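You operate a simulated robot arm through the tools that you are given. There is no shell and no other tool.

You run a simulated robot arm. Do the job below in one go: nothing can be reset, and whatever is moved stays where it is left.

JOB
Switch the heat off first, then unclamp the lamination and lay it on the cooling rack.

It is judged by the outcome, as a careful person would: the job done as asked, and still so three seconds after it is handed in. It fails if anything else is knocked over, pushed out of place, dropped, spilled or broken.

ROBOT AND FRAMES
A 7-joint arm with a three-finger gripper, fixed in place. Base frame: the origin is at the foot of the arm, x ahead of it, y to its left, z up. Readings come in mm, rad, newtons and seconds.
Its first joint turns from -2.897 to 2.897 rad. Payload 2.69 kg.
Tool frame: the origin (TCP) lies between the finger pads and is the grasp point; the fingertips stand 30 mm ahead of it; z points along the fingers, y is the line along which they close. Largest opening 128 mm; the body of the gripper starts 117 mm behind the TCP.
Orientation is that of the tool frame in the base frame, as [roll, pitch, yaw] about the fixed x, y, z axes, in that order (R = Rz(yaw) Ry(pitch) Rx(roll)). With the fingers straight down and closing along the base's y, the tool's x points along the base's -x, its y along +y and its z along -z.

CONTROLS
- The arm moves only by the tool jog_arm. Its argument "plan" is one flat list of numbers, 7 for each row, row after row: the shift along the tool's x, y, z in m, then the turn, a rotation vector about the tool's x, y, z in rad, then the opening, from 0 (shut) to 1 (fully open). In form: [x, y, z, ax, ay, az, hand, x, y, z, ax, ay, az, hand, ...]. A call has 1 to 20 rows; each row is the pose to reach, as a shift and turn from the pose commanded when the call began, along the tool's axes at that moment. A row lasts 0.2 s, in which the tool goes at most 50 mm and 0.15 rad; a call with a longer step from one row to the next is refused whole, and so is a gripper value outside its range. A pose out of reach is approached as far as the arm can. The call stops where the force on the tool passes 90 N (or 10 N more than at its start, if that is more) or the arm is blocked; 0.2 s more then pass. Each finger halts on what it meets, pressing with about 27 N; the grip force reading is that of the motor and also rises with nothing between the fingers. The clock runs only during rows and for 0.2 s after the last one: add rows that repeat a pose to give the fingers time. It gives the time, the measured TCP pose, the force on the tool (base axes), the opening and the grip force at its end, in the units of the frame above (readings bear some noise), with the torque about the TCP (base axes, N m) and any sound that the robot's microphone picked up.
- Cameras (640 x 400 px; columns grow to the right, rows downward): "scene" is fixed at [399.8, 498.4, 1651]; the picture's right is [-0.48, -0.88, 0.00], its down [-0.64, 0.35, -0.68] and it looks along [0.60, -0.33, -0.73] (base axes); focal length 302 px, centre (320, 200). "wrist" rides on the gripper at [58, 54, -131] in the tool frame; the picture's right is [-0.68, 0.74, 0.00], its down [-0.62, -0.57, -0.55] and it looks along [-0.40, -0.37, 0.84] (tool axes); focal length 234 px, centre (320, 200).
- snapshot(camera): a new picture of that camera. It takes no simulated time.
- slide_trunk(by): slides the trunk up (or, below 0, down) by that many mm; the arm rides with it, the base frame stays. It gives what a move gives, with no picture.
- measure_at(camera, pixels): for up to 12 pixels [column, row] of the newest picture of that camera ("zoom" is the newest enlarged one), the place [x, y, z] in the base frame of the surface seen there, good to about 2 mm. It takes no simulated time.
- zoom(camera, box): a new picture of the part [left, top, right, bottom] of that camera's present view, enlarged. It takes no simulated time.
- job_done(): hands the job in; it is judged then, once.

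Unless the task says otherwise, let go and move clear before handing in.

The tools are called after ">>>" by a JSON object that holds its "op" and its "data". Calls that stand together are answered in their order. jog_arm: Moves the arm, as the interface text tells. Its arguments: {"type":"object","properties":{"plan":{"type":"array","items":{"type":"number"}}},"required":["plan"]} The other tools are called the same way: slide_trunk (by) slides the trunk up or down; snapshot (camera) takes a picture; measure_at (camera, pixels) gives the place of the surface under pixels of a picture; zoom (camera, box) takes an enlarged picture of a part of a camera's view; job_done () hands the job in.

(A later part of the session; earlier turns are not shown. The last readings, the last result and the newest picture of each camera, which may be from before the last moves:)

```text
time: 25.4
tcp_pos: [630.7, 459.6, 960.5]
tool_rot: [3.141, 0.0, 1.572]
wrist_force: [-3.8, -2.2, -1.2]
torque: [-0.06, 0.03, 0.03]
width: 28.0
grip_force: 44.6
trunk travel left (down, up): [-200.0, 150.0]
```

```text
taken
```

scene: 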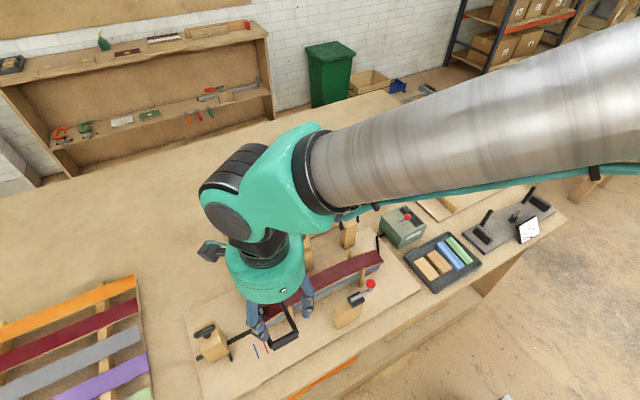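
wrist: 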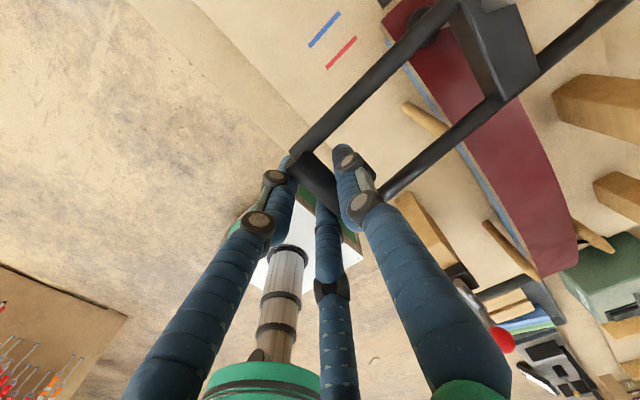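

The left handle is gripped with little load. It will end farther from the base (r≈1015 mm), so I'll lift along the arc while tilting the hand about the handle axis so its body leans back toward the base.

>>> {"op": "jog_arm", "data": {"plan": [0, 0.0022, -0.0121, -0.02, 0, 0, 0, 0, 0.005, -0.024, -0.04, 0, 0, 0, 0, 0.0112, -0.0437, -0.08, 0, 0, 0, 0, 0.0191, -0.0627, -0.12, 0, 0, 0, 0, 0.0286, -0.081, -0.16, 0, 0, 0, 0, 0.0397, -0.0984, -0.2, 0, 0, 0, 0, 0.0522, -0.1147, -0.24, 0, 0, 0, 0, 0.0661, -0.1299, -0.28, 0, 0, 0, 0, 0.0813, -0.1438, -0.32, 0, 0, 0, 0, 0.0976, -0.1563, -0.36, 0, 0, 0, 0, 0.115, -0.1674, -0.4, 0, 0, 0]}}

>>> {"op": "snapshot", "data": {"camera": "scene"}}

>>> {"op": "snapshot", "data": {"camera": "wrist"}}

```text
time: 27.8
tcp_pos: [746.1, 458.8, 1128.1]
tool_rot: [2.74, 0.001, 1.572]
wrist_force: [1.4, -2.5, -3.4]
torque: [0.53, -0.05, 0.18]
width: 28.3
grip_force: 45.0
trunk travel left (down, up): [-200.0, 150.0]
```

```text
taken
```

scene: 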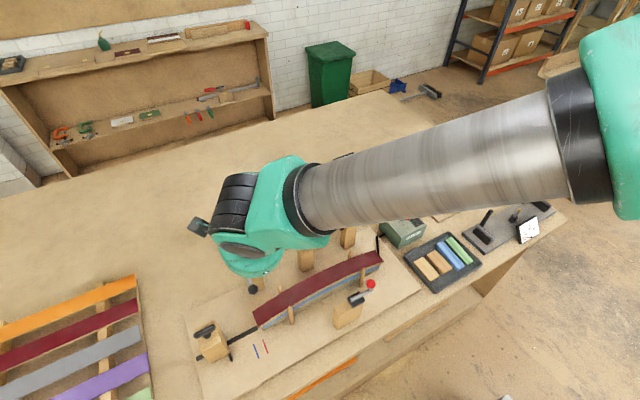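

```text
taken
```

wrist: 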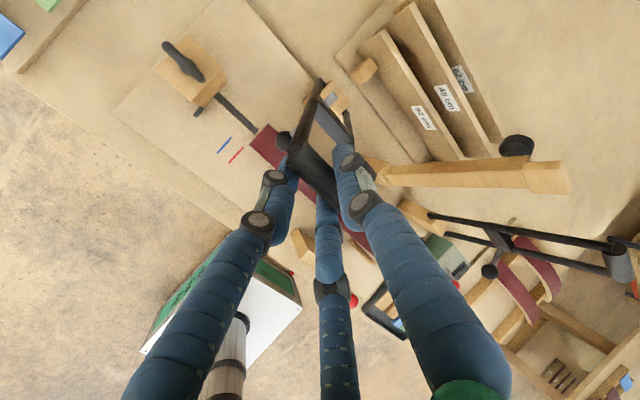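

Forces stay low at ~60°. I'll continue over the top to ~98°, tilting further.

>>> {"op": "jog_arm", "data": {"plan": [0, 0.0206, -0.0016, -0.04, 0, 0, 0, 0, 0.0411, -0.0015, -0.08, 0, 0, 0, 0, 0.0616, 0.0004, -0.12, 0, 0, 0, 0, 0.0818, 0.0042, -0.16, 0, 0, 0, 0, 0.1016, 0.0096, -0.2, 0, 0, 0, 0, 0.121, 0.0168, -0.24, 0, 0, 0, 0, 0.1396, 0.0256, -0.28, 0, 0, 0, 0, 0.1503, 0.0317, -0.3, 0, 0, 0]}}

>>> {"op": "snapshot", "data": {"camera": "scene"}}

>>> {"op": "snapshot", "data": {"camera": "wrist"}}

```text
time: 29.6
tcp_pos: [895.4, 458.8, 1149.6]
tool_rot: [2.447, 0.007, 1.571]
wrist_force: [-6.9, -15.0, -40.0]
torque: [-0.72, 0.75, 0.49]
width: 30.8
grip_force: 44.8
trunk travel left (down, up): [-200.0, 150.0]
```

```text
taken
```

scene: 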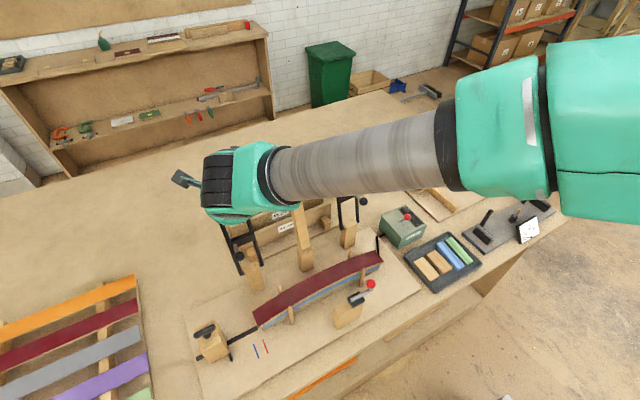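

```text
taken
```

wrist: 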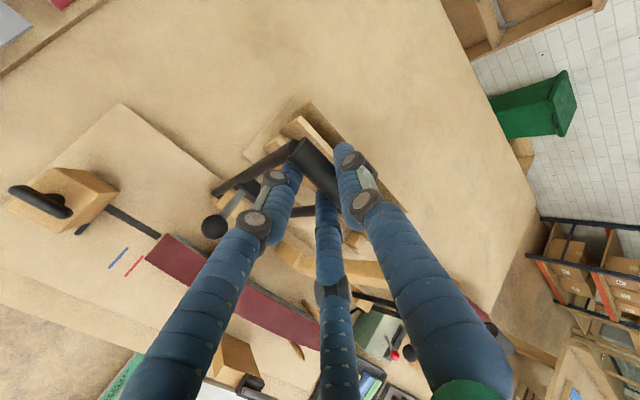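

The frame is past vertical, but there's a 40 N downward pull since my commanded arc is a few mm high. I'll lower slightly to relieve it and ease the frame toward its stop.

>>> {"op": "jog_arm", "data": {"plan": [0, -0.0039, 0.0046, 0, 0, 0, 0, 0, -0.0002, 0.0096, 0, 0, 0, 0, 0, 0.0034, 0.0146, 0, 0, 0, 0]}}

>>> {"op": "zoom", "data": {"camera": "scene", "box": [170, 130, 390, 300]}}

>>> {"op": "snapshot", "data": {"camera": "wrist"}}

```text
time: 30.4
tcp_pos: [903.9, 458.4, 1148.6]
tool_rot: [2.444, 0.002, 1.572]
wrist_force: [-45.3, -30.8, -13.7]
torque: [-0.71, 1.23, 0.71]
width: 30.9
grip_force: 44.9
trunk travel left (down, up): [-200.0, 150.0]
```

```text
2.35 times, centred on (280, 215) of scene
```

zoom: 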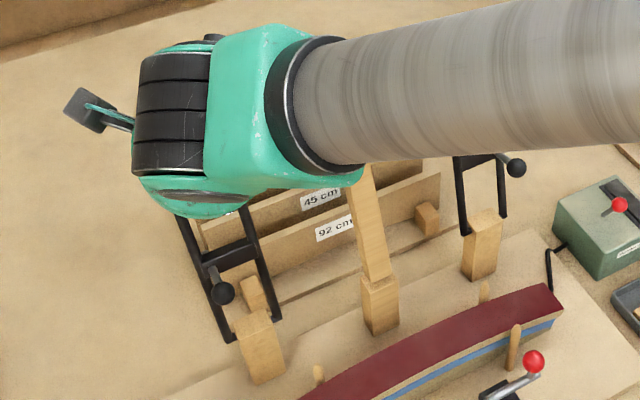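

```text
taken
```

wrist: 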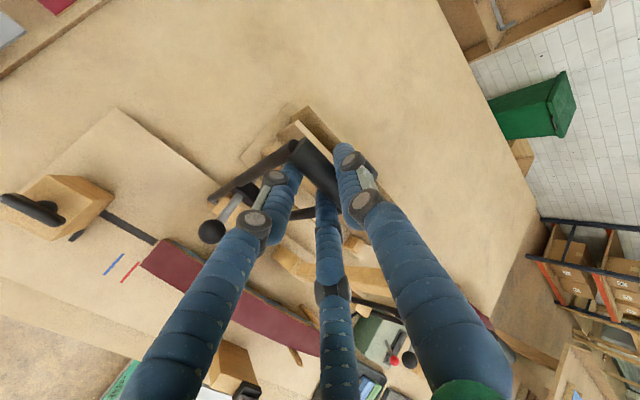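

The frame appears to be against its stop (-45 N). I'll relieve the push, open, and back off along the hand's own axis.

>>> {"op": "jog_arm", "data": {"plan": [0, -0.003, -0.0026, 0, 0, 0, 0, 0, -0.003, -0.0026, 0, 0, 0, 0.3, 0, -0.003, -0.0026, 0, 0, 0, 0.5, 0, -0.003, -0.0026, 0, 0, 0, 0.5]}}

>>> {"op": "snapshot", "data": {"camera": "wrist"}}

>>> {"op": "zoom", "data": {"camera": "scene", "box": [170, 130, 390, 300]}}

```text
time: 31.4
tcp_pos: [903.7, 458.7, 1147.7]
tool_rot: [2.443, 0.001, 1.571]
wrist_force: [-6.6, -20.9, -22.0]
torque: [-0.69, 0.23, 0.08]
width: 59.8
grip_force: 0.0
trunk travel left (down, up): [-200.0, 150.0]
```

```text
taken
```

wrist: 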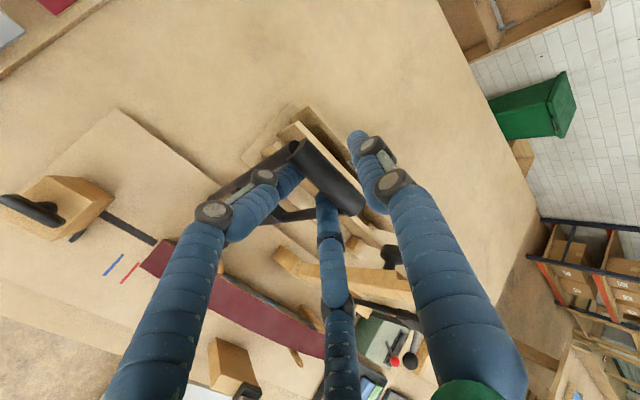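

```text
2.35 times, centred on (280, 215) of scene
```

zoom: 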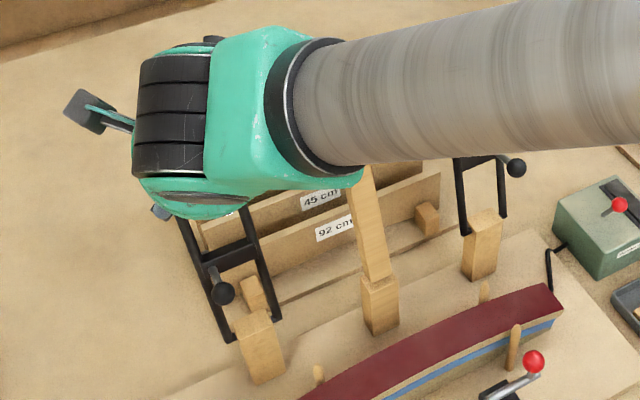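

Opening halted at 59.8 mm with some residual side force, so a finger seems to be touching the frame. I'll narrow the opening a little and check the force before backing out.

>>> {"op": "jog_arm", "data": {"plan": [0, 0, 0, 0, 0, 0, 0.36, 0, 0, 0, 0, 0, 0, 0.36]}}

>>> {"op": "zoom", "data": {"camera": "wrist", "box": [180, 80, 440, 280]}}

```text
time: 32.0
tcp_pos: [904.5, 460.2, 1148.4]
tool_rot: [2.441, 0.0, 1.571]
wrist_force: [-20.7, -12.4, -15.5]
torque: [-0.45, 0.43, 0.29]
width: 49.1
grip_force: 0.0
trunk travel left (down, up): [-200.0, 150.0]
```

```text
2.00 times, centred on (310, 180) of wrist
```

zoom: 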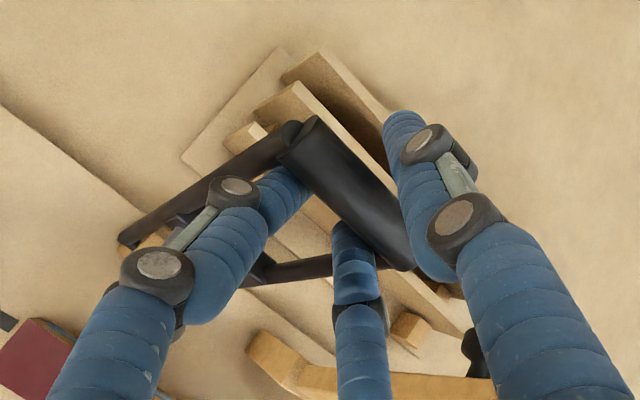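

Force remains about (-21,-12,-15) N even narrowed. I'll nudge the hand a few mm toward -y (away from the left bar at (190,190)) and slightly back to see if the contact clears.

>>> {"op": "jog_arm", "data": {"plan": [-0.004, 0, -0.002, 0, 0, 0, 0.36, -0.004, 0, -0.002, 0, 0, 0, 0.36]}}

>>> {"op": "zoom", "data": {"camera": "wrist", "box": [180, 80, 440, 280]}}

```text
time: 32.6
tcp_pos: [902.1, 457.9, 1148.4]
tool_rot: [2.441, -0.002, 1.572]
wrist_force: [-7.5, 10.0, -19.0]
torque: [0.42, 0.15, -0.03]
width: 46.8
grip_force: 0.1
trunk travel left (down, up): [-200.0, 150.0]
```

```text
2.00 times, centred on (310, 180) of wrist
```

zoom: 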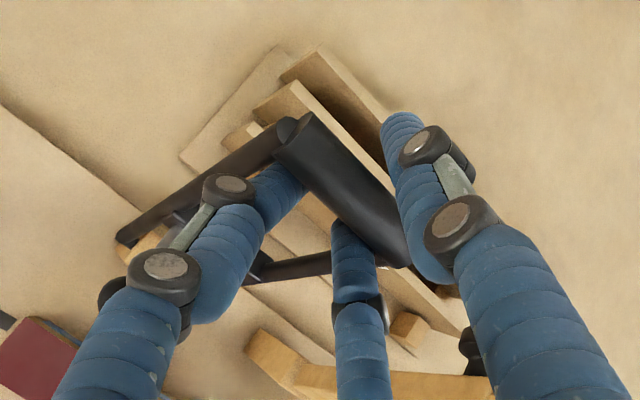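

The force direction (-x,-z) matches the handle resting on the lower finger. I'll shift the hand along its own -y by 8 mm and see the load vanish.

>>> {"op": "jog_arm", "data": {"plan": [0.002, -0.004, 0, 0, 0, 0, 0.42, 0.002, -0.008, 0, 0, 0, 0, 0.46, 0.002, -0.008, 0, 0, 0, 0, 0.46]}}

>>> {"op": "zoom", "data": {"camera": "wrist", "box": [180, 80, 440, 280]}}

```text
time: 33.4
tcp_pos: [896.6, 458.0, 1145.5]
tool_rot: [2.441, 0.001, 1.572]
wrist_force: [0.5, 0.3, 1.7]
torque: [-0.01, 0.01, 0.02]
width: 61.9
grip_force: 0.1
trunk travel left (down, up): [-200.0, 150.0]
```

```text
2.00 times, centred on (310, 180) of wrist
```

zoom: 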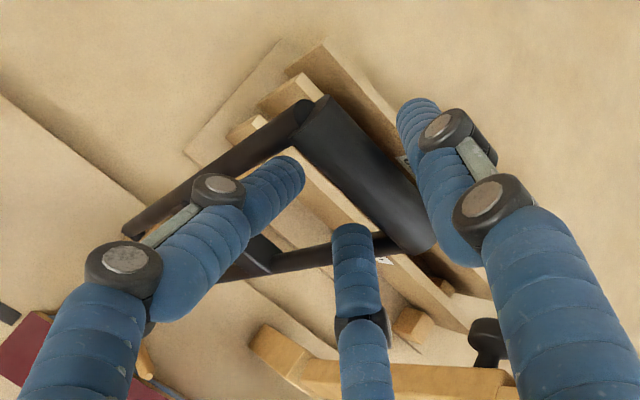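

The load is gone and the handle is centred in the open hand. I'll back out along the tool axis.

>>> {"op": "jog_arm", "data": {"plan": [0, 0, -0.015, 0, 0, 0, 0.46, 0, 0, -0.03, 0, 0, 0, 0.46, 0, 0, -0.05, 0, 0, 0, 0.46, 0, 0, -0.08, 0, 0, 0, 0.46, 0, 0, -0.11, 0, 0, 0, 0.46, 0, 0, -0.14, 0, 0, 0, 0.46]}}

>>> {"op": "snapshot", "data": {"camera": "scene"}}

>>> {"op": "snapshot", "data": {"camera": "wrist"}}

```text
time: 34.8
tcp_pos: [805.3, 457.8, 1250.9]
tool_rot: [2.441, 0.002, 1.571]
wrist_force: [0.0, -0.6, -0.2]
torque: [0.03, 0.02, 0.02]
width: 59.0
grip_force: 0.0
trunk travel left (down, up): [-200.0, 150.0]
```

```text
taken
```

scene: 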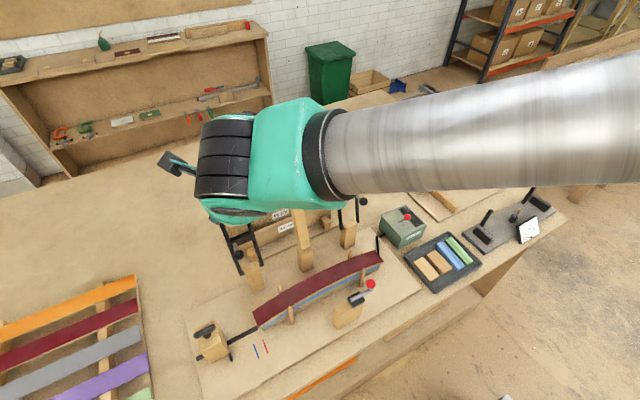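

```text
taken
```

wrist: 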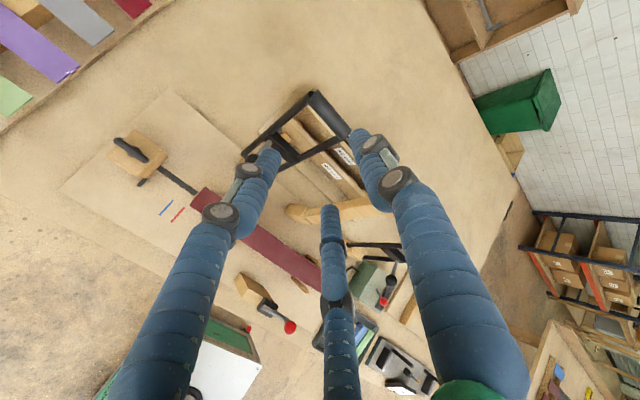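

Both clamp frames now stand open. I'll straighten the hand and move to a spot in front of the lamination to study it.

>>> {"op": "jog_arm", "data": {"plan": [-0.0226, -0.0249, -0.0114, 0.1, 0, 0, 0.46, -0.0451, -0.0498, -0.0229, 0.2, 0, 0, 0.46, -0.0677, -0.0747, -0.0343, 0.3, 0, 0, 0.46, -0.0903, -0.0997, -0.0458, 0.4, 0, 0, 0.46, -0.1129, -0.1246, -0.0572, 0.5, 0, 0, 0.46, -0.1354, -0.1495, -0.0686, 0.6, 0, 0, 0.46, -0.158, -0.1744, -0.0801, 0.7, 0, 0, 0.46]}}

>>> {"op": "snapshot", "data": {"camera": "wrist"}}

>>> {"op": "snapshot", "data": {"camera": "scene"}}

```text
time: 36.4
tcp_pos: [621.0, 299.4, 1200.2]
tool_rot: [-3.141, -0.001, 1.571]
wrist_force: [-0.1, -0.6, 0.1]
torque: [0.04, 0.01, -0.01]
width: 58.8
grip_force: 0.2
trunk travel left (down, up): [-200.0, 150.0]
```

```text
taken
```

wrist: 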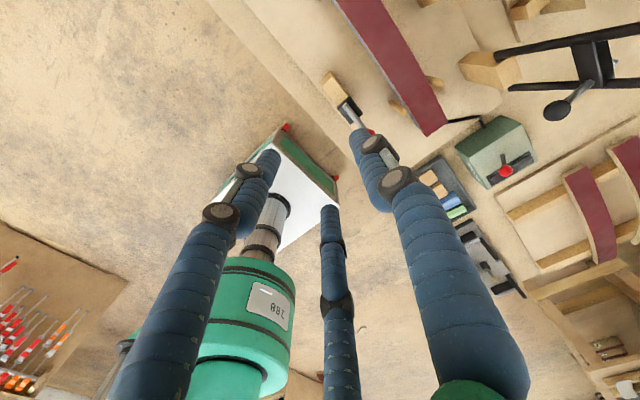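

```text
taken
```

scene: 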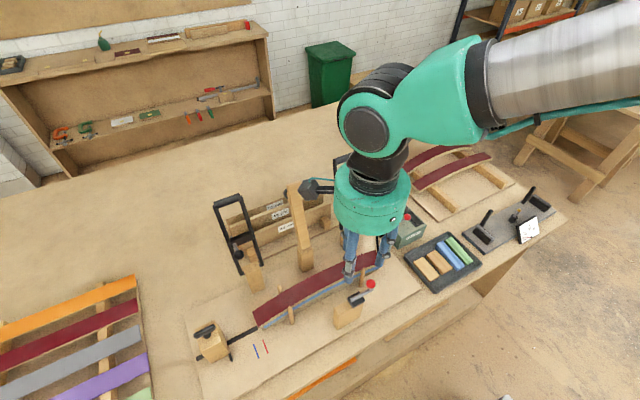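

>>> {"op": "zoom", "data": {"camera": "scene", "box": [240, 240, 350, 335]}}

>>> {"op": "measure_at", "data": {"camera": "zoom", "pixels": [[300, 215], [310, 250], [316, 275], [320, 285], [322, 292], [324, 300], [326, 308], [328, 320], [440, 190], [445, 215], [452, 235], [455, 245]]}}

>>> {"op": "zoom", "data": {"camera": "wrist", "box": [310, 0, 510, 140]}}

```text
4.21 times, centred on (295, 288) of scene
```

zoom: 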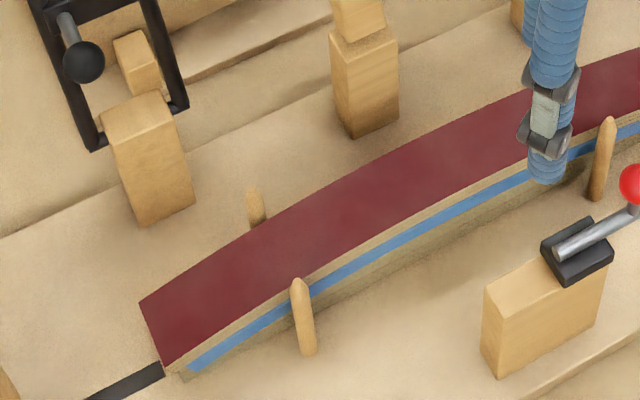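

```text
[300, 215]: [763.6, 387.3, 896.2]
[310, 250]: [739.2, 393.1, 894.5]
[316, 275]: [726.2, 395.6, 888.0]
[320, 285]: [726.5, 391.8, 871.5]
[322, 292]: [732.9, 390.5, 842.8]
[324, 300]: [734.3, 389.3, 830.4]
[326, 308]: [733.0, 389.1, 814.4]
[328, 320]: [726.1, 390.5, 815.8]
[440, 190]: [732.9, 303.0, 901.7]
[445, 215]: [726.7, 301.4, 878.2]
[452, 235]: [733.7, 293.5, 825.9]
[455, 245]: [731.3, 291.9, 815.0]
```

```text
2.86 times, centred on (410, 70) of wrist
```

zoom: 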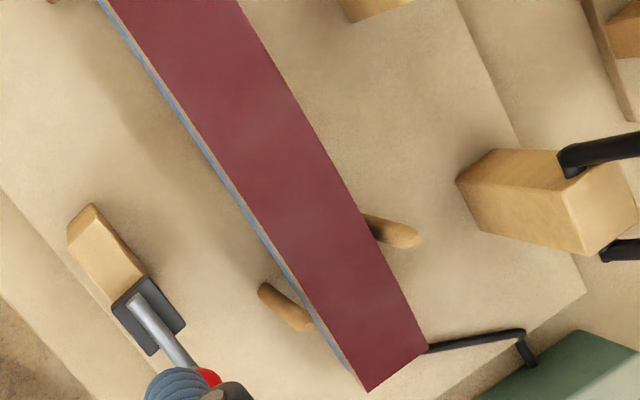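

>>> {"op": "zoom", "data": {"camera": "scene", "box": [290, 270, 330, 310]}}

>>> {"op": "measure_at", "data": {"camera": "zoom", "pixels": [[280, 60], [290, 130], [295, 180], [300, 200], [302, 215], [304, 230], [306, 245], [308, 260], [310, 275], [312, 290], [314, 310], [318, 335]]}}

```text
10.00 times, centred on (310, 290) of scene
```

zoom: 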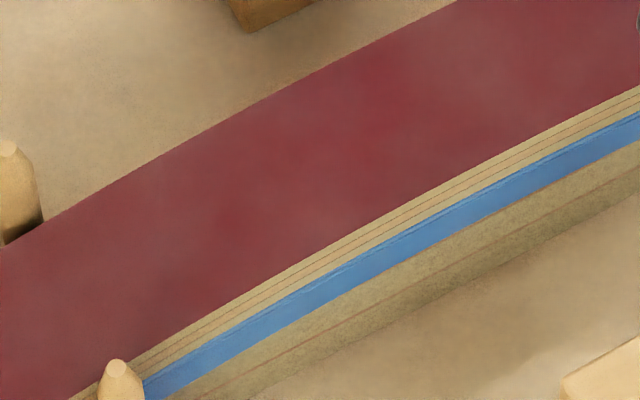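

```text
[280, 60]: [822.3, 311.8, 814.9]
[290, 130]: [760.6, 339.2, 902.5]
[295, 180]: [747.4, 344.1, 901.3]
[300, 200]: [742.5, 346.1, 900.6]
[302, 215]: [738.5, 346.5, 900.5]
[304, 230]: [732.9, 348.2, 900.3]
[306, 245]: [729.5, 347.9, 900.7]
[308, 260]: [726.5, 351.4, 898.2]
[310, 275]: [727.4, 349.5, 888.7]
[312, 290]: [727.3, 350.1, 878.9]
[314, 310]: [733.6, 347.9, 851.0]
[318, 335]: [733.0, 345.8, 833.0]
```

The lamination is the ~13 mm ply stack (z≈887–901 at y≈349, front face x≈727); the blue strip below it belongs to the former. Let me measure the back edge, ends, pegs and the box sticking out of the hand at (312,187).

>>> {"op": "measure_at", "data": {"camera": "scene", "pixels": [[308, 187], [318, 187], [330, 189], [312, 192], [400, 195], [255, 310], [267, 323], [258, 322], [290, 308], [288, 312], [360, 268], [236, 200]]}}

>>> {"op": "measure_at", "data": {"camera": "wrist", "pixels": [[436, 128], [430, 133], [443, 122], [420, 80], [400, 45], [412, 75], [403, 112], [448, 80], [435, 82], [395, 95], [357, 20], [385, 5]]}}

>>> {"op": "zoom", "data": {"camera": "scene", "box": [180, 160, 420, 310]}}

```text
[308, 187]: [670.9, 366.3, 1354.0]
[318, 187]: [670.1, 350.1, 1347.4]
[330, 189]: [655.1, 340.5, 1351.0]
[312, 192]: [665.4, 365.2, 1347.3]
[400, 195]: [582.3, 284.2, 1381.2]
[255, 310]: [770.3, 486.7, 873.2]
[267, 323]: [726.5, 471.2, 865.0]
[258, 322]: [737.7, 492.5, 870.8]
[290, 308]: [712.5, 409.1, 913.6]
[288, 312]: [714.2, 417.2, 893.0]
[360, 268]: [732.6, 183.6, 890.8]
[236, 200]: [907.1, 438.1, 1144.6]
```

```text
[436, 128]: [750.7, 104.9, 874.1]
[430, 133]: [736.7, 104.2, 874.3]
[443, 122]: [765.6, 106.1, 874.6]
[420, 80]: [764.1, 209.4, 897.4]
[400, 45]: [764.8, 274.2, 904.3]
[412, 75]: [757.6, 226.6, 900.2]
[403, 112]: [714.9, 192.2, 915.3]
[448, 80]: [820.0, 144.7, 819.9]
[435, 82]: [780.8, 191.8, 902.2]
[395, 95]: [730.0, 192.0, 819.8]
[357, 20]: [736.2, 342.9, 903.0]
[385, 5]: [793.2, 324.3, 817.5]
```

```text
2.67 times, centred on (300, 235) of scene
```

zoom: 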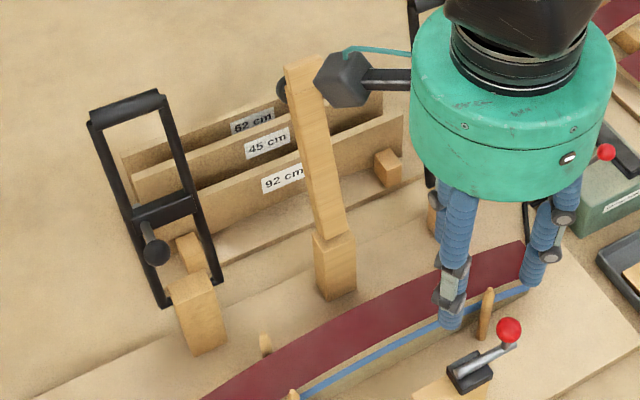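

The lamination spans y≈104–497, x≈726.5–773.5 (arch top z≈904 near y≈300), between peg pairs at y≈192 and 412. Before grasping, I'll measure the cooling rack from the wrist view (510–640, 130–270).

>>> {"op": "zoom", "data": {"camera": "wrist", "box": [480, 110, 640, 290]}}

>>> {"op": "measure_at", "data": {"camera": "wrist", "pixels": [[565, 175], [585, 210], [605, 258], [580, 168], [535, 200], [510, 213], [550, 195], [560, 255], [545, 262], [580, 245], [605, 175], [525, 230]]}}

>>> {"op": "zoom", "data": {"camera": "scene", "box": [380, 130, 540, 240]}}

```text
2.22 times, centred on (560, 200) of wrist
```

zoom: 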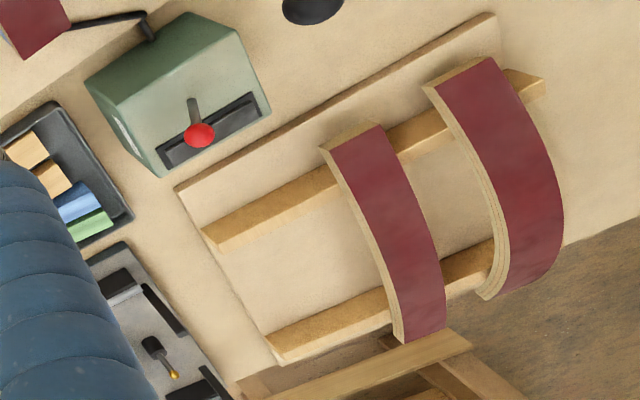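

```text
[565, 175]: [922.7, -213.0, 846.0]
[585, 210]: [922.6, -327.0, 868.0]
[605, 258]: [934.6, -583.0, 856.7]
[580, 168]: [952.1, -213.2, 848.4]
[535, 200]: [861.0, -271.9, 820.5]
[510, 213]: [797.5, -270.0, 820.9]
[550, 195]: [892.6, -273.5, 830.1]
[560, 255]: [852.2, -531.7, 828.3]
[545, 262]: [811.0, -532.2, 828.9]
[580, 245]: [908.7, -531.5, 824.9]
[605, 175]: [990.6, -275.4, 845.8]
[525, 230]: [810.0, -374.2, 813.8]
```

```text
3.64 times, centred on (460, 185) of scene
```

zoom: 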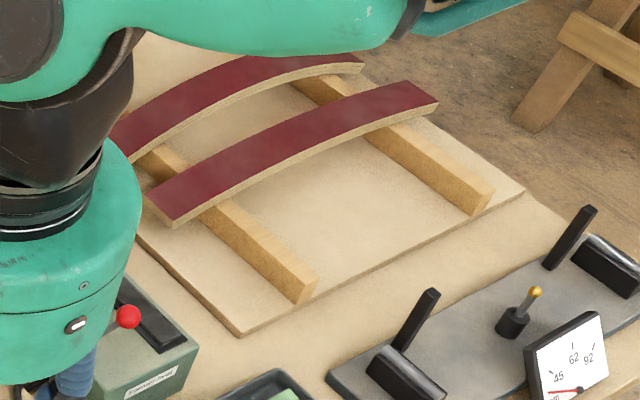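

The rack rails run along x near y≈-272 and -540, free from x≈785 to the nearest strip's edge at x≈913; a slot centred at x≈838 matches the pitch. Now I'll go above the lamination's centre with the hand open wide enough, allowing for the three-finger shape.

>>> {"op": "jog_arm", "data": {"plan": [0.0004, 0.0232, 0.03, 0, 0, 0, 0.85, 0.0008, 0.0464, 0.06, 0, 0, 0, 0.85, 0.0012, 0.0696, 0.09, 0, 0, 0, 0.85, 0.0016, 0.0928, 0.12, 0, 0, 0, 0.85, 0.0016, 0.116, 0.15, 0, 0, 0, 0.85]}}

>>> {"op": "snapshot", "data": {"camera": "wrist"}}

>>> {"op": "snapshot", "data": {"camera": "scene"}}

```text
time: 37.6
tcp_pos: [738.2, 300.2, 1049.9]
tool_rot: [-3.14, 0.0, 1.57]
wrist_force: [0.8, -0.7, -0.2]
torque: [0.03, -0.01, -0.01]
width: 108.7
grip_force: 0.1
trunk travel left (down, up): [-200.0, 150.0]
```

```text
taken
```

wrist: 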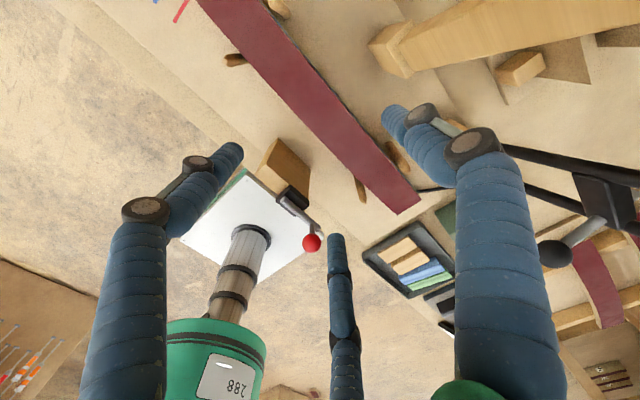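

```text
taken
```

scene: 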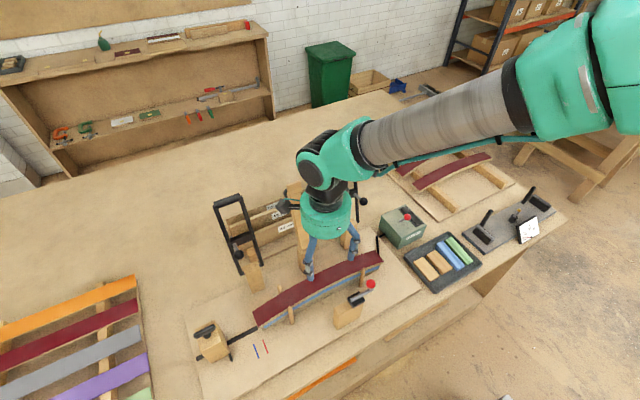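

>>> {"op": "measure_at", "data": {"camera": "wrist", "pixels": [[394, 112], [388, 118], [232, 150], [238, 158], [335, 240], [340, 245], [300, 60], [340, 120], [322, 130], [365, 110]]}}

>>> {"op": "zoom", "data": {"camera": "scene", "box": [270, 170, 380, 300]}}

>>> {"op": "measure_at", "data": {"camera": "scene", "pixels": [[309, 280], [357, 256], [308, 270], [479, 213], [485, 235], [517, 215], [532, 190], [548, 205], [528, 222], [530, 245], [362, 201]]}}

```text
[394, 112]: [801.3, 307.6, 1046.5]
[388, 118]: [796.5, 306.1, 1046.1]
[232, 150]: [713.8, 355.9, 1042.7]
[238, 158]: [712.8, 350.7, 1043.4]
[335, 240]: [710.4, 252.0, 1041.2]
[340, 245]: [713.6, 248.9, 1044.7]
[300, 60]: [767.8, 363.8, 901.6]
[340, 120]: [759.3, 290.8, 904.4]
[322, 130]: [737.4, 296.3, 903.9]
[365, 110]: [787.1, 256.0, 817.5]
```

```text
3.08 times, centred on (325, 235) of scene
```

zoom: 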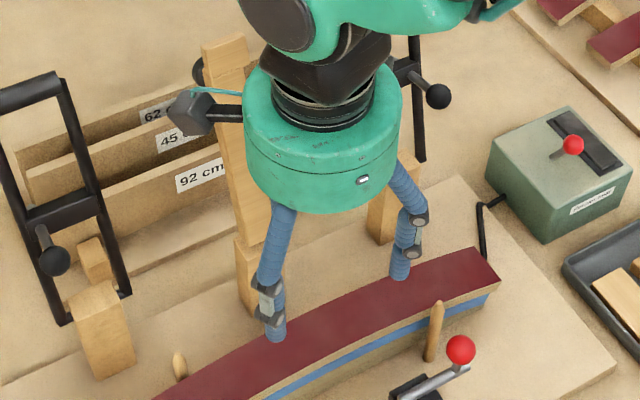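

```text
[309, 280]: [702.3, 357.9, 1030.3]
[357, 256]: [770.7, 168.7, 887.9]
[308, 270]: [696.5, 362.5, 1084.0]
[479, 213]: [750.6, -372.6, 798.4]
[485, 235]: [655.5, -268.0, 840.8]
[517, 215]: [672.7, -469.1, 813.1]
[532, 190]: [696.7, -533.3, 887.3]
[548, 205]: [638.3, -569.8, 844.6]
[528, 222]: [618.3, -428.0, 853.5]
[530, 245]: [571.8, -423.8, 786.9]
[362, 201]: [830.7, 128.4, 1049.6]
```

Finger positions at this opening: thumb ≈(797,301), the other two ≈(707,352) and (707,249), tips about 20 mm below the TCP; the lamination (726.5–773.5) fits between. I'll descend so the tips only reach the lamination's side, not the blue strip.

>>> {"op": "jog_arm", "data": {"plan": [0, 0.002, 0.04, 0, 0, 0, 0.85, 0, 0.002, 0.08, 0, 0, 0, 0.85, 0, 0.002, 0.11, 0, 0, 0, 0.85, 0, 0.003, 0.125, 0, 0, 0, 0.85, 0, 0.003, 0.134, 0, 0, 0, 0.85]}}

>>> {"op": "snapshot", "data": {"camera": "wrist"}}

>>> {"op": "zoom", "data": {"camera": "scene", "box": [260, 190, 370, 320]}}

```text
time: 38.8
tcp_pos: [740.6, 300.1, 915.9]
tool_rot: [-3.141, 0.001, 1.571]
wrist_force: [-0.6, -0.9, -0.4]
torque: [-0.01, -0.02, 0.04]
width: 108.8
grip_force: 0.0
trunk travel left (down, up): [-200.0, 150.0]
```

```text
taken
```

wrist: 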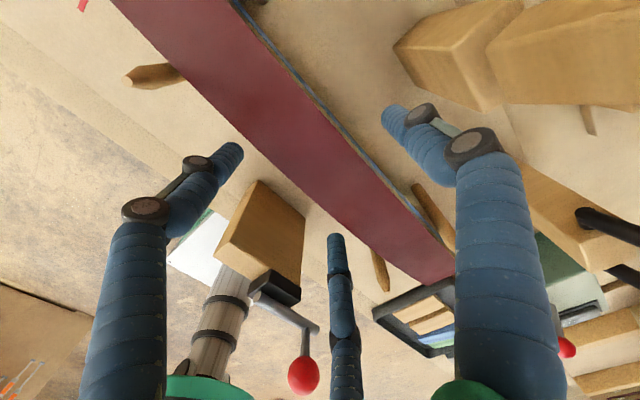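

```text
3.08 times, centred on (315, 255) of scene
```

zoom: 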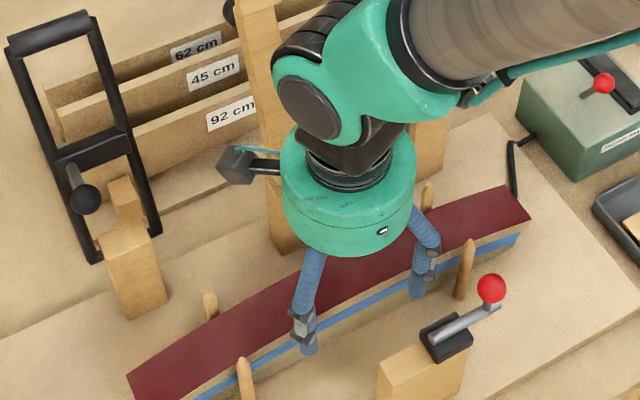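

>>> {"op": "measure_at", "data": {"camera": "zoom", "pixels": [[309, 352], [310, 345], [308, 335], [415, 295], [417, 288], [310, 357], [340, 270], [330, 320], [345, 325]]}}

>>> {"op": "zoom", "data": {"camera": "wrist", "box": [180, 60, 460, 260]}}

```text
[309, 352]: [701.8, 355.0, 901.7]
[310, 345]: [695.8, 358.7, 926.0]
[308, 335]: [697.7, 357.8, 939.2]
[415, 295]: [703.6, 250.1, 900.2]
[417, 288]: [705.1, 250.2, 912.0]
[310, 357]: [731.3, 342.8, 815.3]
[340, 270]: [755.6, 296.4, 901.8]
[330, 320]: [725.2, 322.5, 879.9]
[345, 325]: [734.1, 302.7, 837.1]
```

```text
2.00 times, centred on (320, 160) of wrist
```

zoom: 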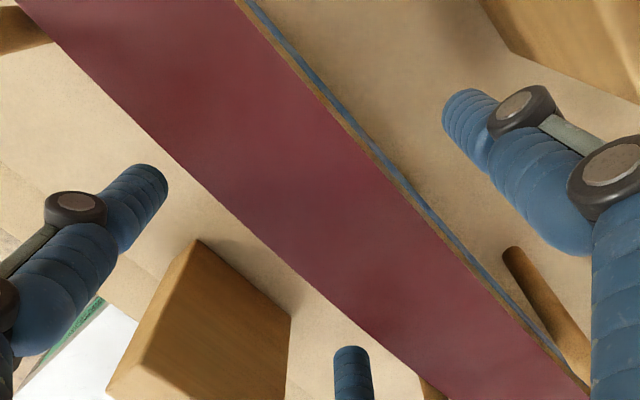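

The tips are at z≈898 beside the lamination and will drop a bit as they close. I'll lower 2 mm and close.

>>> {"op": "jog_arm", "data": {"plan": [0, 0, 0.002, 0, 0, 0, 0.75, 0, 0, 0.002, 0, 0, 0, 0.62, 0, 0, 0.002, 0, 0, 0, 0.5, 0, 0, 0.002, 0, 0, 0, 0.35, 0, 0, 0.002, 0, 0, 0, 0.2, 0, 0, 0.002, 0, 0, 0, 0.0]}}

>>> {"op": "snapshot", "data": {"camera": "wrist"}}

>>> {"op": "zoom", "data": {"camera": "scene", "box": [260, 190, 370, 320]}}

```text
time: 40.2
tcp_pos: [740.1, 301.2, 913.0]
tool_rot: [3.14, 0.0, 1.57]
wrist_force: [0.7, 0.2, -0.3]
torque: [0.07, -0.05, 0.02]
width: 65.6
grip_force: 27.1
trunk travel left (down, up): [-200.0, 150.0]
```

```text
taken
```

wrist: 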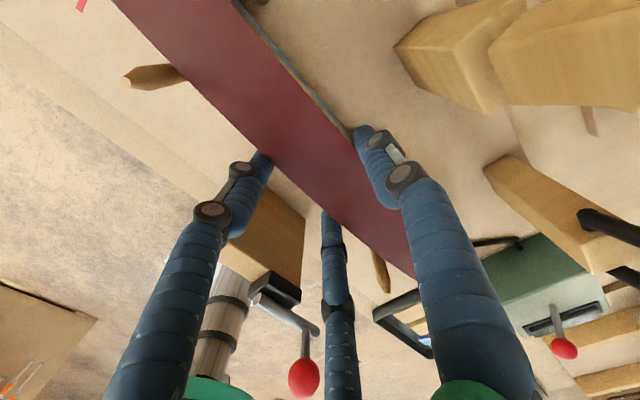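

```text
3.08 times, centred on (315, 255) of scene
```

zoom: 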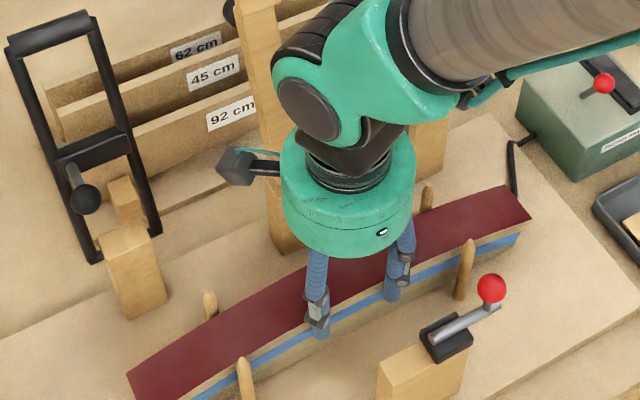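

Gripped at 65.6 mm as the three-finger geometry predicts, with no side load. I'll lift slowly by 40 mm and check that only the lamination comes up.

>>> {"op": "jog_arm", "data": {"plan": [0, 0, -0.001, 0, 0, 0, 0, 0, 0, -0.005, 0, 0, 0, 0, 0, 0, -0.012, 0, 0, 0, 0, 0, 0, -0.02, 0, 0, 0, 0, 0, 0, -0.03, 0, 0, 0, 0, 0, 0, -0.04, 0, 0, 0, 0]}}

>>> {"op": "snapshot", "data": {"camera": "scene"}}

>>> {"op": "zoom", "data": {"camera": "scene", "box": [230, 190, 400, 340]}}

>>> {"op": "snapshot", "data": {"camera": "wrist"}}

```text
time: 41.6
tcp_pos: [738.8, 302.2, 954.9]
tool_rot: [-3.141, 0.0, 1.571]
wrist_force: [1.2, -0.5, -1.3]
torque: [-0.02, 0.02, -0.02]
width: 65.6
grip_force: 27.1
trunk travel left (down, up): [-200.0, 150.0]
```

```text
taken
```

scene: 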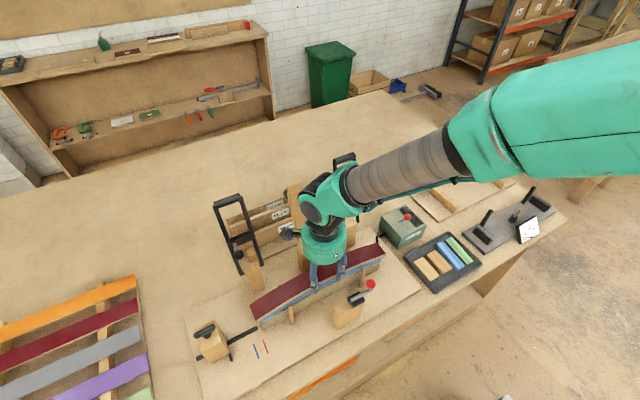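

```text
2.67 times, centred on (315, 265) of scene
```

zoom: 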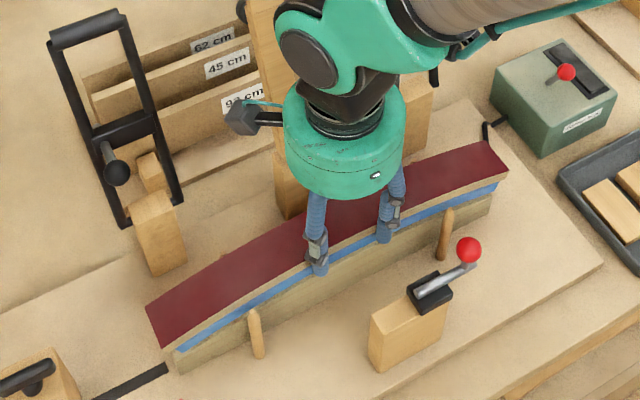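

```text
taken
```

wrist: 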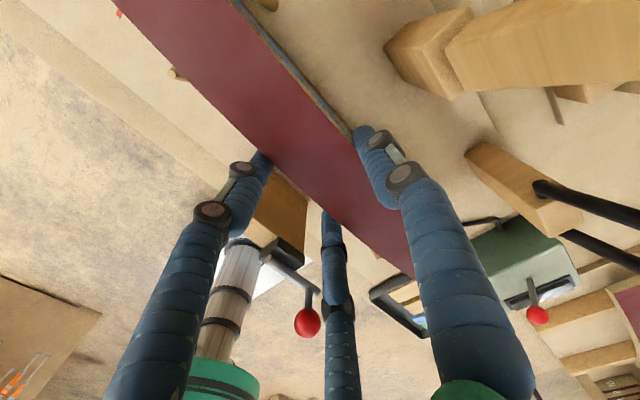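

The lamination has come up, but a blue band seems to have come up with it. I'll zoom on both ends to see whether it's a separate piece.

>>> {"op": "zoom", "data": {"camera": "scene", "box": [340, 225, 400, 285]}}

>>> {"op": "zoom", "data": {"camera": "scene", "box": [245, 280, 310, 335]}}

>>> {"op": "measure_at", "data": {"camera": "zoom", "pixels": [[60, 190], [100, 300], [120, 320], [140, 340], [150, 355], [250, 250], [255, 265], [260, 280], [265, 300], [270, 320]]}}

```text
6.67 times, centred on (370, 255) of scene
```

zoom: 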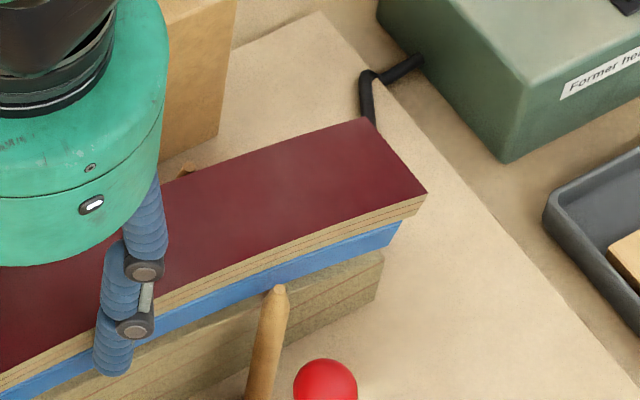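

```text
7.27 times, centred on (278, 308) of scene
```

zoom: 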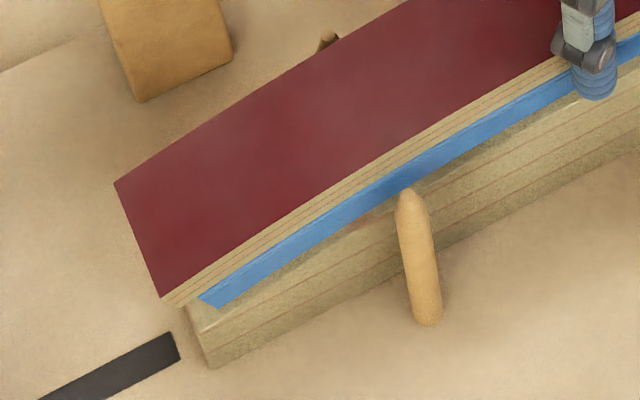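

```text
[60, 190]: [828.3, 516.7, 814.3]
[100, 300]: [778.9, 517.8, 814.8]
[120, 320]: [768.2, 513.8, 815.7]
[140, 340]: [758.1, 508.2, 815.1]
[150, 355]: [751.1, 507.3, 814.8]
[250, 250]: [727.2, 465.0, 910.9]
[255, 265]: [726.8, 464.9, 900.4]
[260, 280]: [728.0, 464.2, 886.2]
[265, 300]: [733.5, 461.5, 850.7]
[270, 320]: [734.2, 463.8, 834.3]
```

>>> {"op": "zoom", "data": {"camera": "scene", "box": [295, 250, 355, 305]}}

>>> {"op": "measure_at", "data": {"camera": "zoom", "pixels": [[300, 170], [302, 190], [304, 200], [306, 210], [308, 220], [310, 230], [312, 240], [314, 250], [316, 260], [318, 275], [320, 290], [325, 320]]}}

>>> {"op": "zoom", "data": {"camera": "scene", "box": [390, 130, 540, 230]}}

```text
7.27 times, centred on (325, 278) of scene
```

zoom: 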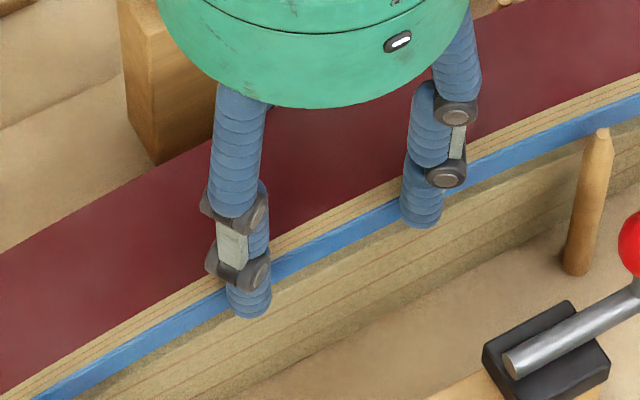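

```text
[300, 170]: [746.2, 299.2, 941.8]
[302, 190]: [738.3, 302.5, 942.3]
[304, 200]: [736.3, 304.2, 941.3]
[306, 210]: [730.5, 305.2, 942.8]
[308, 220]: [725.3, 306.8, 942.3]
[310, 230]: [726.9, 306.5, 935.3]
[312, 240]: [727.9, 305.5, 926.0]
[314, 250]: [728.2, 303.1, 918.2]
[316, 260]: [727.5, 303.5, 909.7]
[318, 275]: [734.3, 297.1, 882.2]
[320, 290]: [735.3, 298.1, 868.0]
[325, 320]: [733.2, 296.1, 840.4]
```

```text
4.00 times, centred on (465, 180) of scene
```

zoom: 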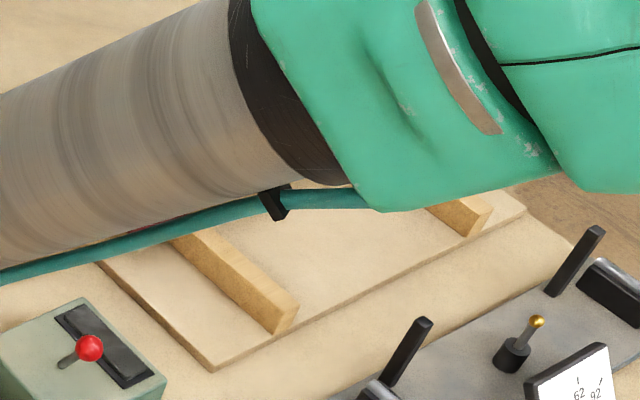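

>>> {"op": "zoom", "data": {"camera": "scene", "box": [315, 270, 335, 285]}}

>>> {"op": "measure_at", "data": {"camera": "zoom", "pixels": [[320, 60], [320, 100], [320, 120], [320, 140], [320, 160], [320, 180], [320, 200], [320, 220], [320, 240], [320, 260], [320, 290], [320, 330]]}}

```text
16.00 times, centred on (325, 278) of scene
```

zoom: 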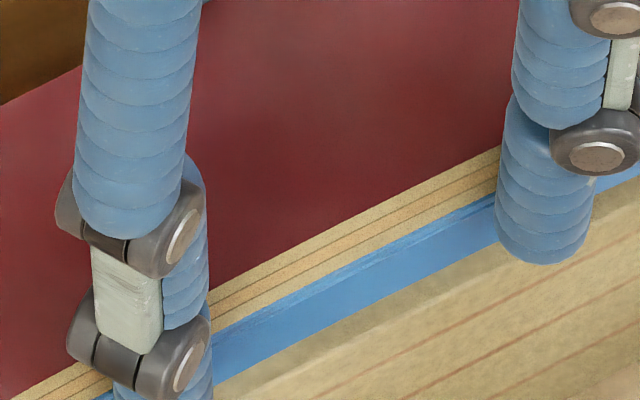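

```text
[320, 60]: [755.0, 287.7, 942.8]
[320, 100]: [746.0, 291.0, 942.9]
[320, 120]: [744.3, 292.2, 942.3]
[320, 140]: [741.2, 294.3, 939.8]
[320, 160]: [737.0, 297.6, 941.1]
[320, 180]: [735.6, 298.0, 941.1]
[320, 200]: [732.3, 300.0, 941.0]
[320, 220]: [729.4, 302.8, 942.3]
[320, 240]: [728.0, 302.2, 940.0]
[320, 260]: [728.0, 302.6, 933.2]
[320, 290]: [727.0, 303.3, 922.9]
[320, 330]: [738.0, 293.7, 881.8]
```

>>> {"op": "measure_at", "data": {"camera": "zoom", "pixels": [[545, 255], [545, 245], [545, 230], [545, 210], [545, 180], [560, 258], [510, 240], [450, 230], [450, 260], [450, 275], [180, 330], [195, 390]]}}

>>> {"op": "jog_arm", "data": {"plan": [0, 0, 0, 0, 0, 0, 0]}}

>>> {"op": "zoom", "data": {"camera": "wrist", "box": [220, 20, 420, 240]}}

```text
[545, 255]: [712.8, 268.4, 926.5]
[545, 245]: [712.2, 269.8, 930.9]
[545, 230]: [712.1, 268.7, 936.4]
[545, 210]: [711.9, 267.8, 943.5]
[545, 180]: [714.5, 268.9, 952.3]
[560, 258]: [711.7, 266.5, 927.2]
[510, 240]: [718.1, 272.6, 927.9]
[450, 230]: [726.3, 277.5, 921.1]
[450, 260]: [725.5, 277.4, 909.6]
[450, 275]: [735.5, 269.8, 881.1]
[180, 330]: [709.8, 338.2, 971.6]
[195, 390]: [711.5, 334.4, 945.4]
```

```text
time: 42.0
tcp_pos: [739.6, 303.0, 953.4]
tool_rot: [-3.14, 0.0, 1.572]
wrist_force: [-0.7, -0.2, -1.8]
torque: [0.0, -0.01, -0.01]
width: 65.4
grip_force: 26.8
trunk travel left (down, up): [-200.0, 150.0]
```

```text
1.82 times, centred on (320, 130) of wrist
```

zoom: 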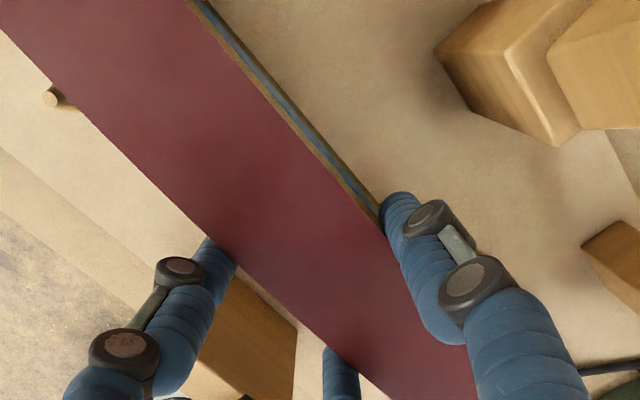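

The blue band rose with the lamination, and the fingertips (z≈925 at TCP 954) overlapped it by about 2 mm, so I likely pinched it; finished strips on the rack have no such blue layer. I'll lower everything back exactly, and re-grip higher so only the lamination is held.

>>> {"op": "jog_arm", "data": {"plan": [0, 0, 0.012, 0, 0, 0, 0, 0, 0, 0.024, 0, 0, 0, 0, 0, 0, 0.032, 0, 0, 0, 0, 0, 0, 0.037, 0, 0, 0, 0, 0, 0, 0.04, 0, 0, 0, 0, 0, 0, 0.04, 0, 0, 0, 0]}}

>>> {"op": "zoom", "data": {"camera": "scene", "box": [230, 215, 400, 345]}}

```text
time: 43.4
tcp_pos: [740.0, 302.1, 914.2]
tool_rot: [3.139, -0.001, 1.569]
wrist_force: [-0.5, 0.5, 2.8]
torque: [-0.58, -0.09, -0.06]
width: 65.4
grip_force: 26.9
trunk travel left (down, up): [-200.0, 150.0]
```

```text
3.08 times, centred on (315, 280) of scene
```

zoom: 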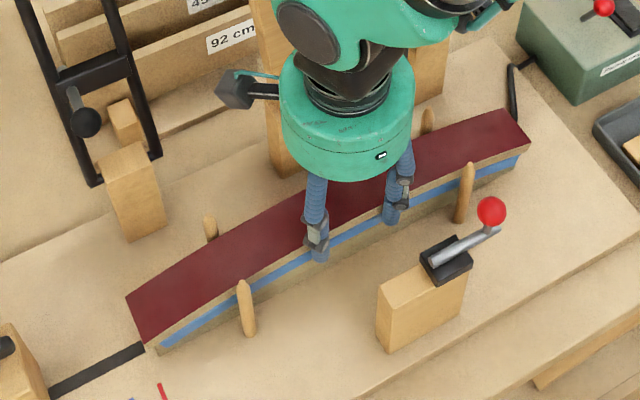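

It is back down with light contact. I'll open slightly, raise 6 mm and re-grip.

>>> {"op": "jog_arm", "data": {"plan": [0, 0, 0.0005, 0, 0, 0, 0.55, 0, 0, 0.0005, 0, 0, 0, 0.65, 0, 0, 0.0005, 0, 0, 0, 0.65, 0, 0, -0.003, 0, 0, 0, 0.65, 0, 0, -0.006, 0, 0, 0, 0.65]}}

>>> {"op": "zoom", "data": {"camera": "scene", "box": [295, 255, 355, 310]}}

>>> {"op": "measure_at", "data": {"camera": "zoom", "pixels": [[320, 210], [320, 225], [320, 235], [320, 245], [320, 255], [320, 265], [320, 275], [320, 285], [320, 300], [250, 300], [430, 225], [420, 215]]}}

```text
time: 44.6
tcp_pos: [740.0, 301.0, 919.6]
tool_rot: [-3.14, 0.0, 1.57]
wrist_force: [0.3, -0.8, -0.3]
torque: [0.0, 0.03, 0.02]
width: 83.1
grip_force: 0.1
trunk travel left (down, up): [-200.0, 150.0]
```

```text
7.27 times, centred on (325, 282) of scene
```

zoom: 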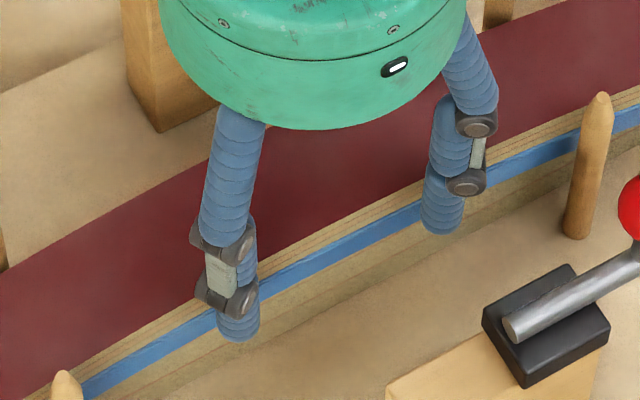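

```text
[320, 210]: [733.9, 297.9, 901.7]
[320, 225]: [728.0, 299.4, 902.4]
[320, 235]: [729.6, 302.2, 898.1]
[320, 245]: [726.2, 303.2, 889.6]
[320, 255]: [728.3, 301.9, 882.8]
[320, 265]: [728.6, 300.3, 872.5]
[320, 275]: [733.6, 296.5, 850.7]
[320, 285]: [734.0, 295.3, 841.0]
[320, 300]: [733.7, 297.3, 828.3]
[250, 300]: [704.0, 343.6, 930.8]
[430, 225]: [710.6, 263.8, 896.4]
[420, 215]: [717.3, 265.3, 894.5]
```

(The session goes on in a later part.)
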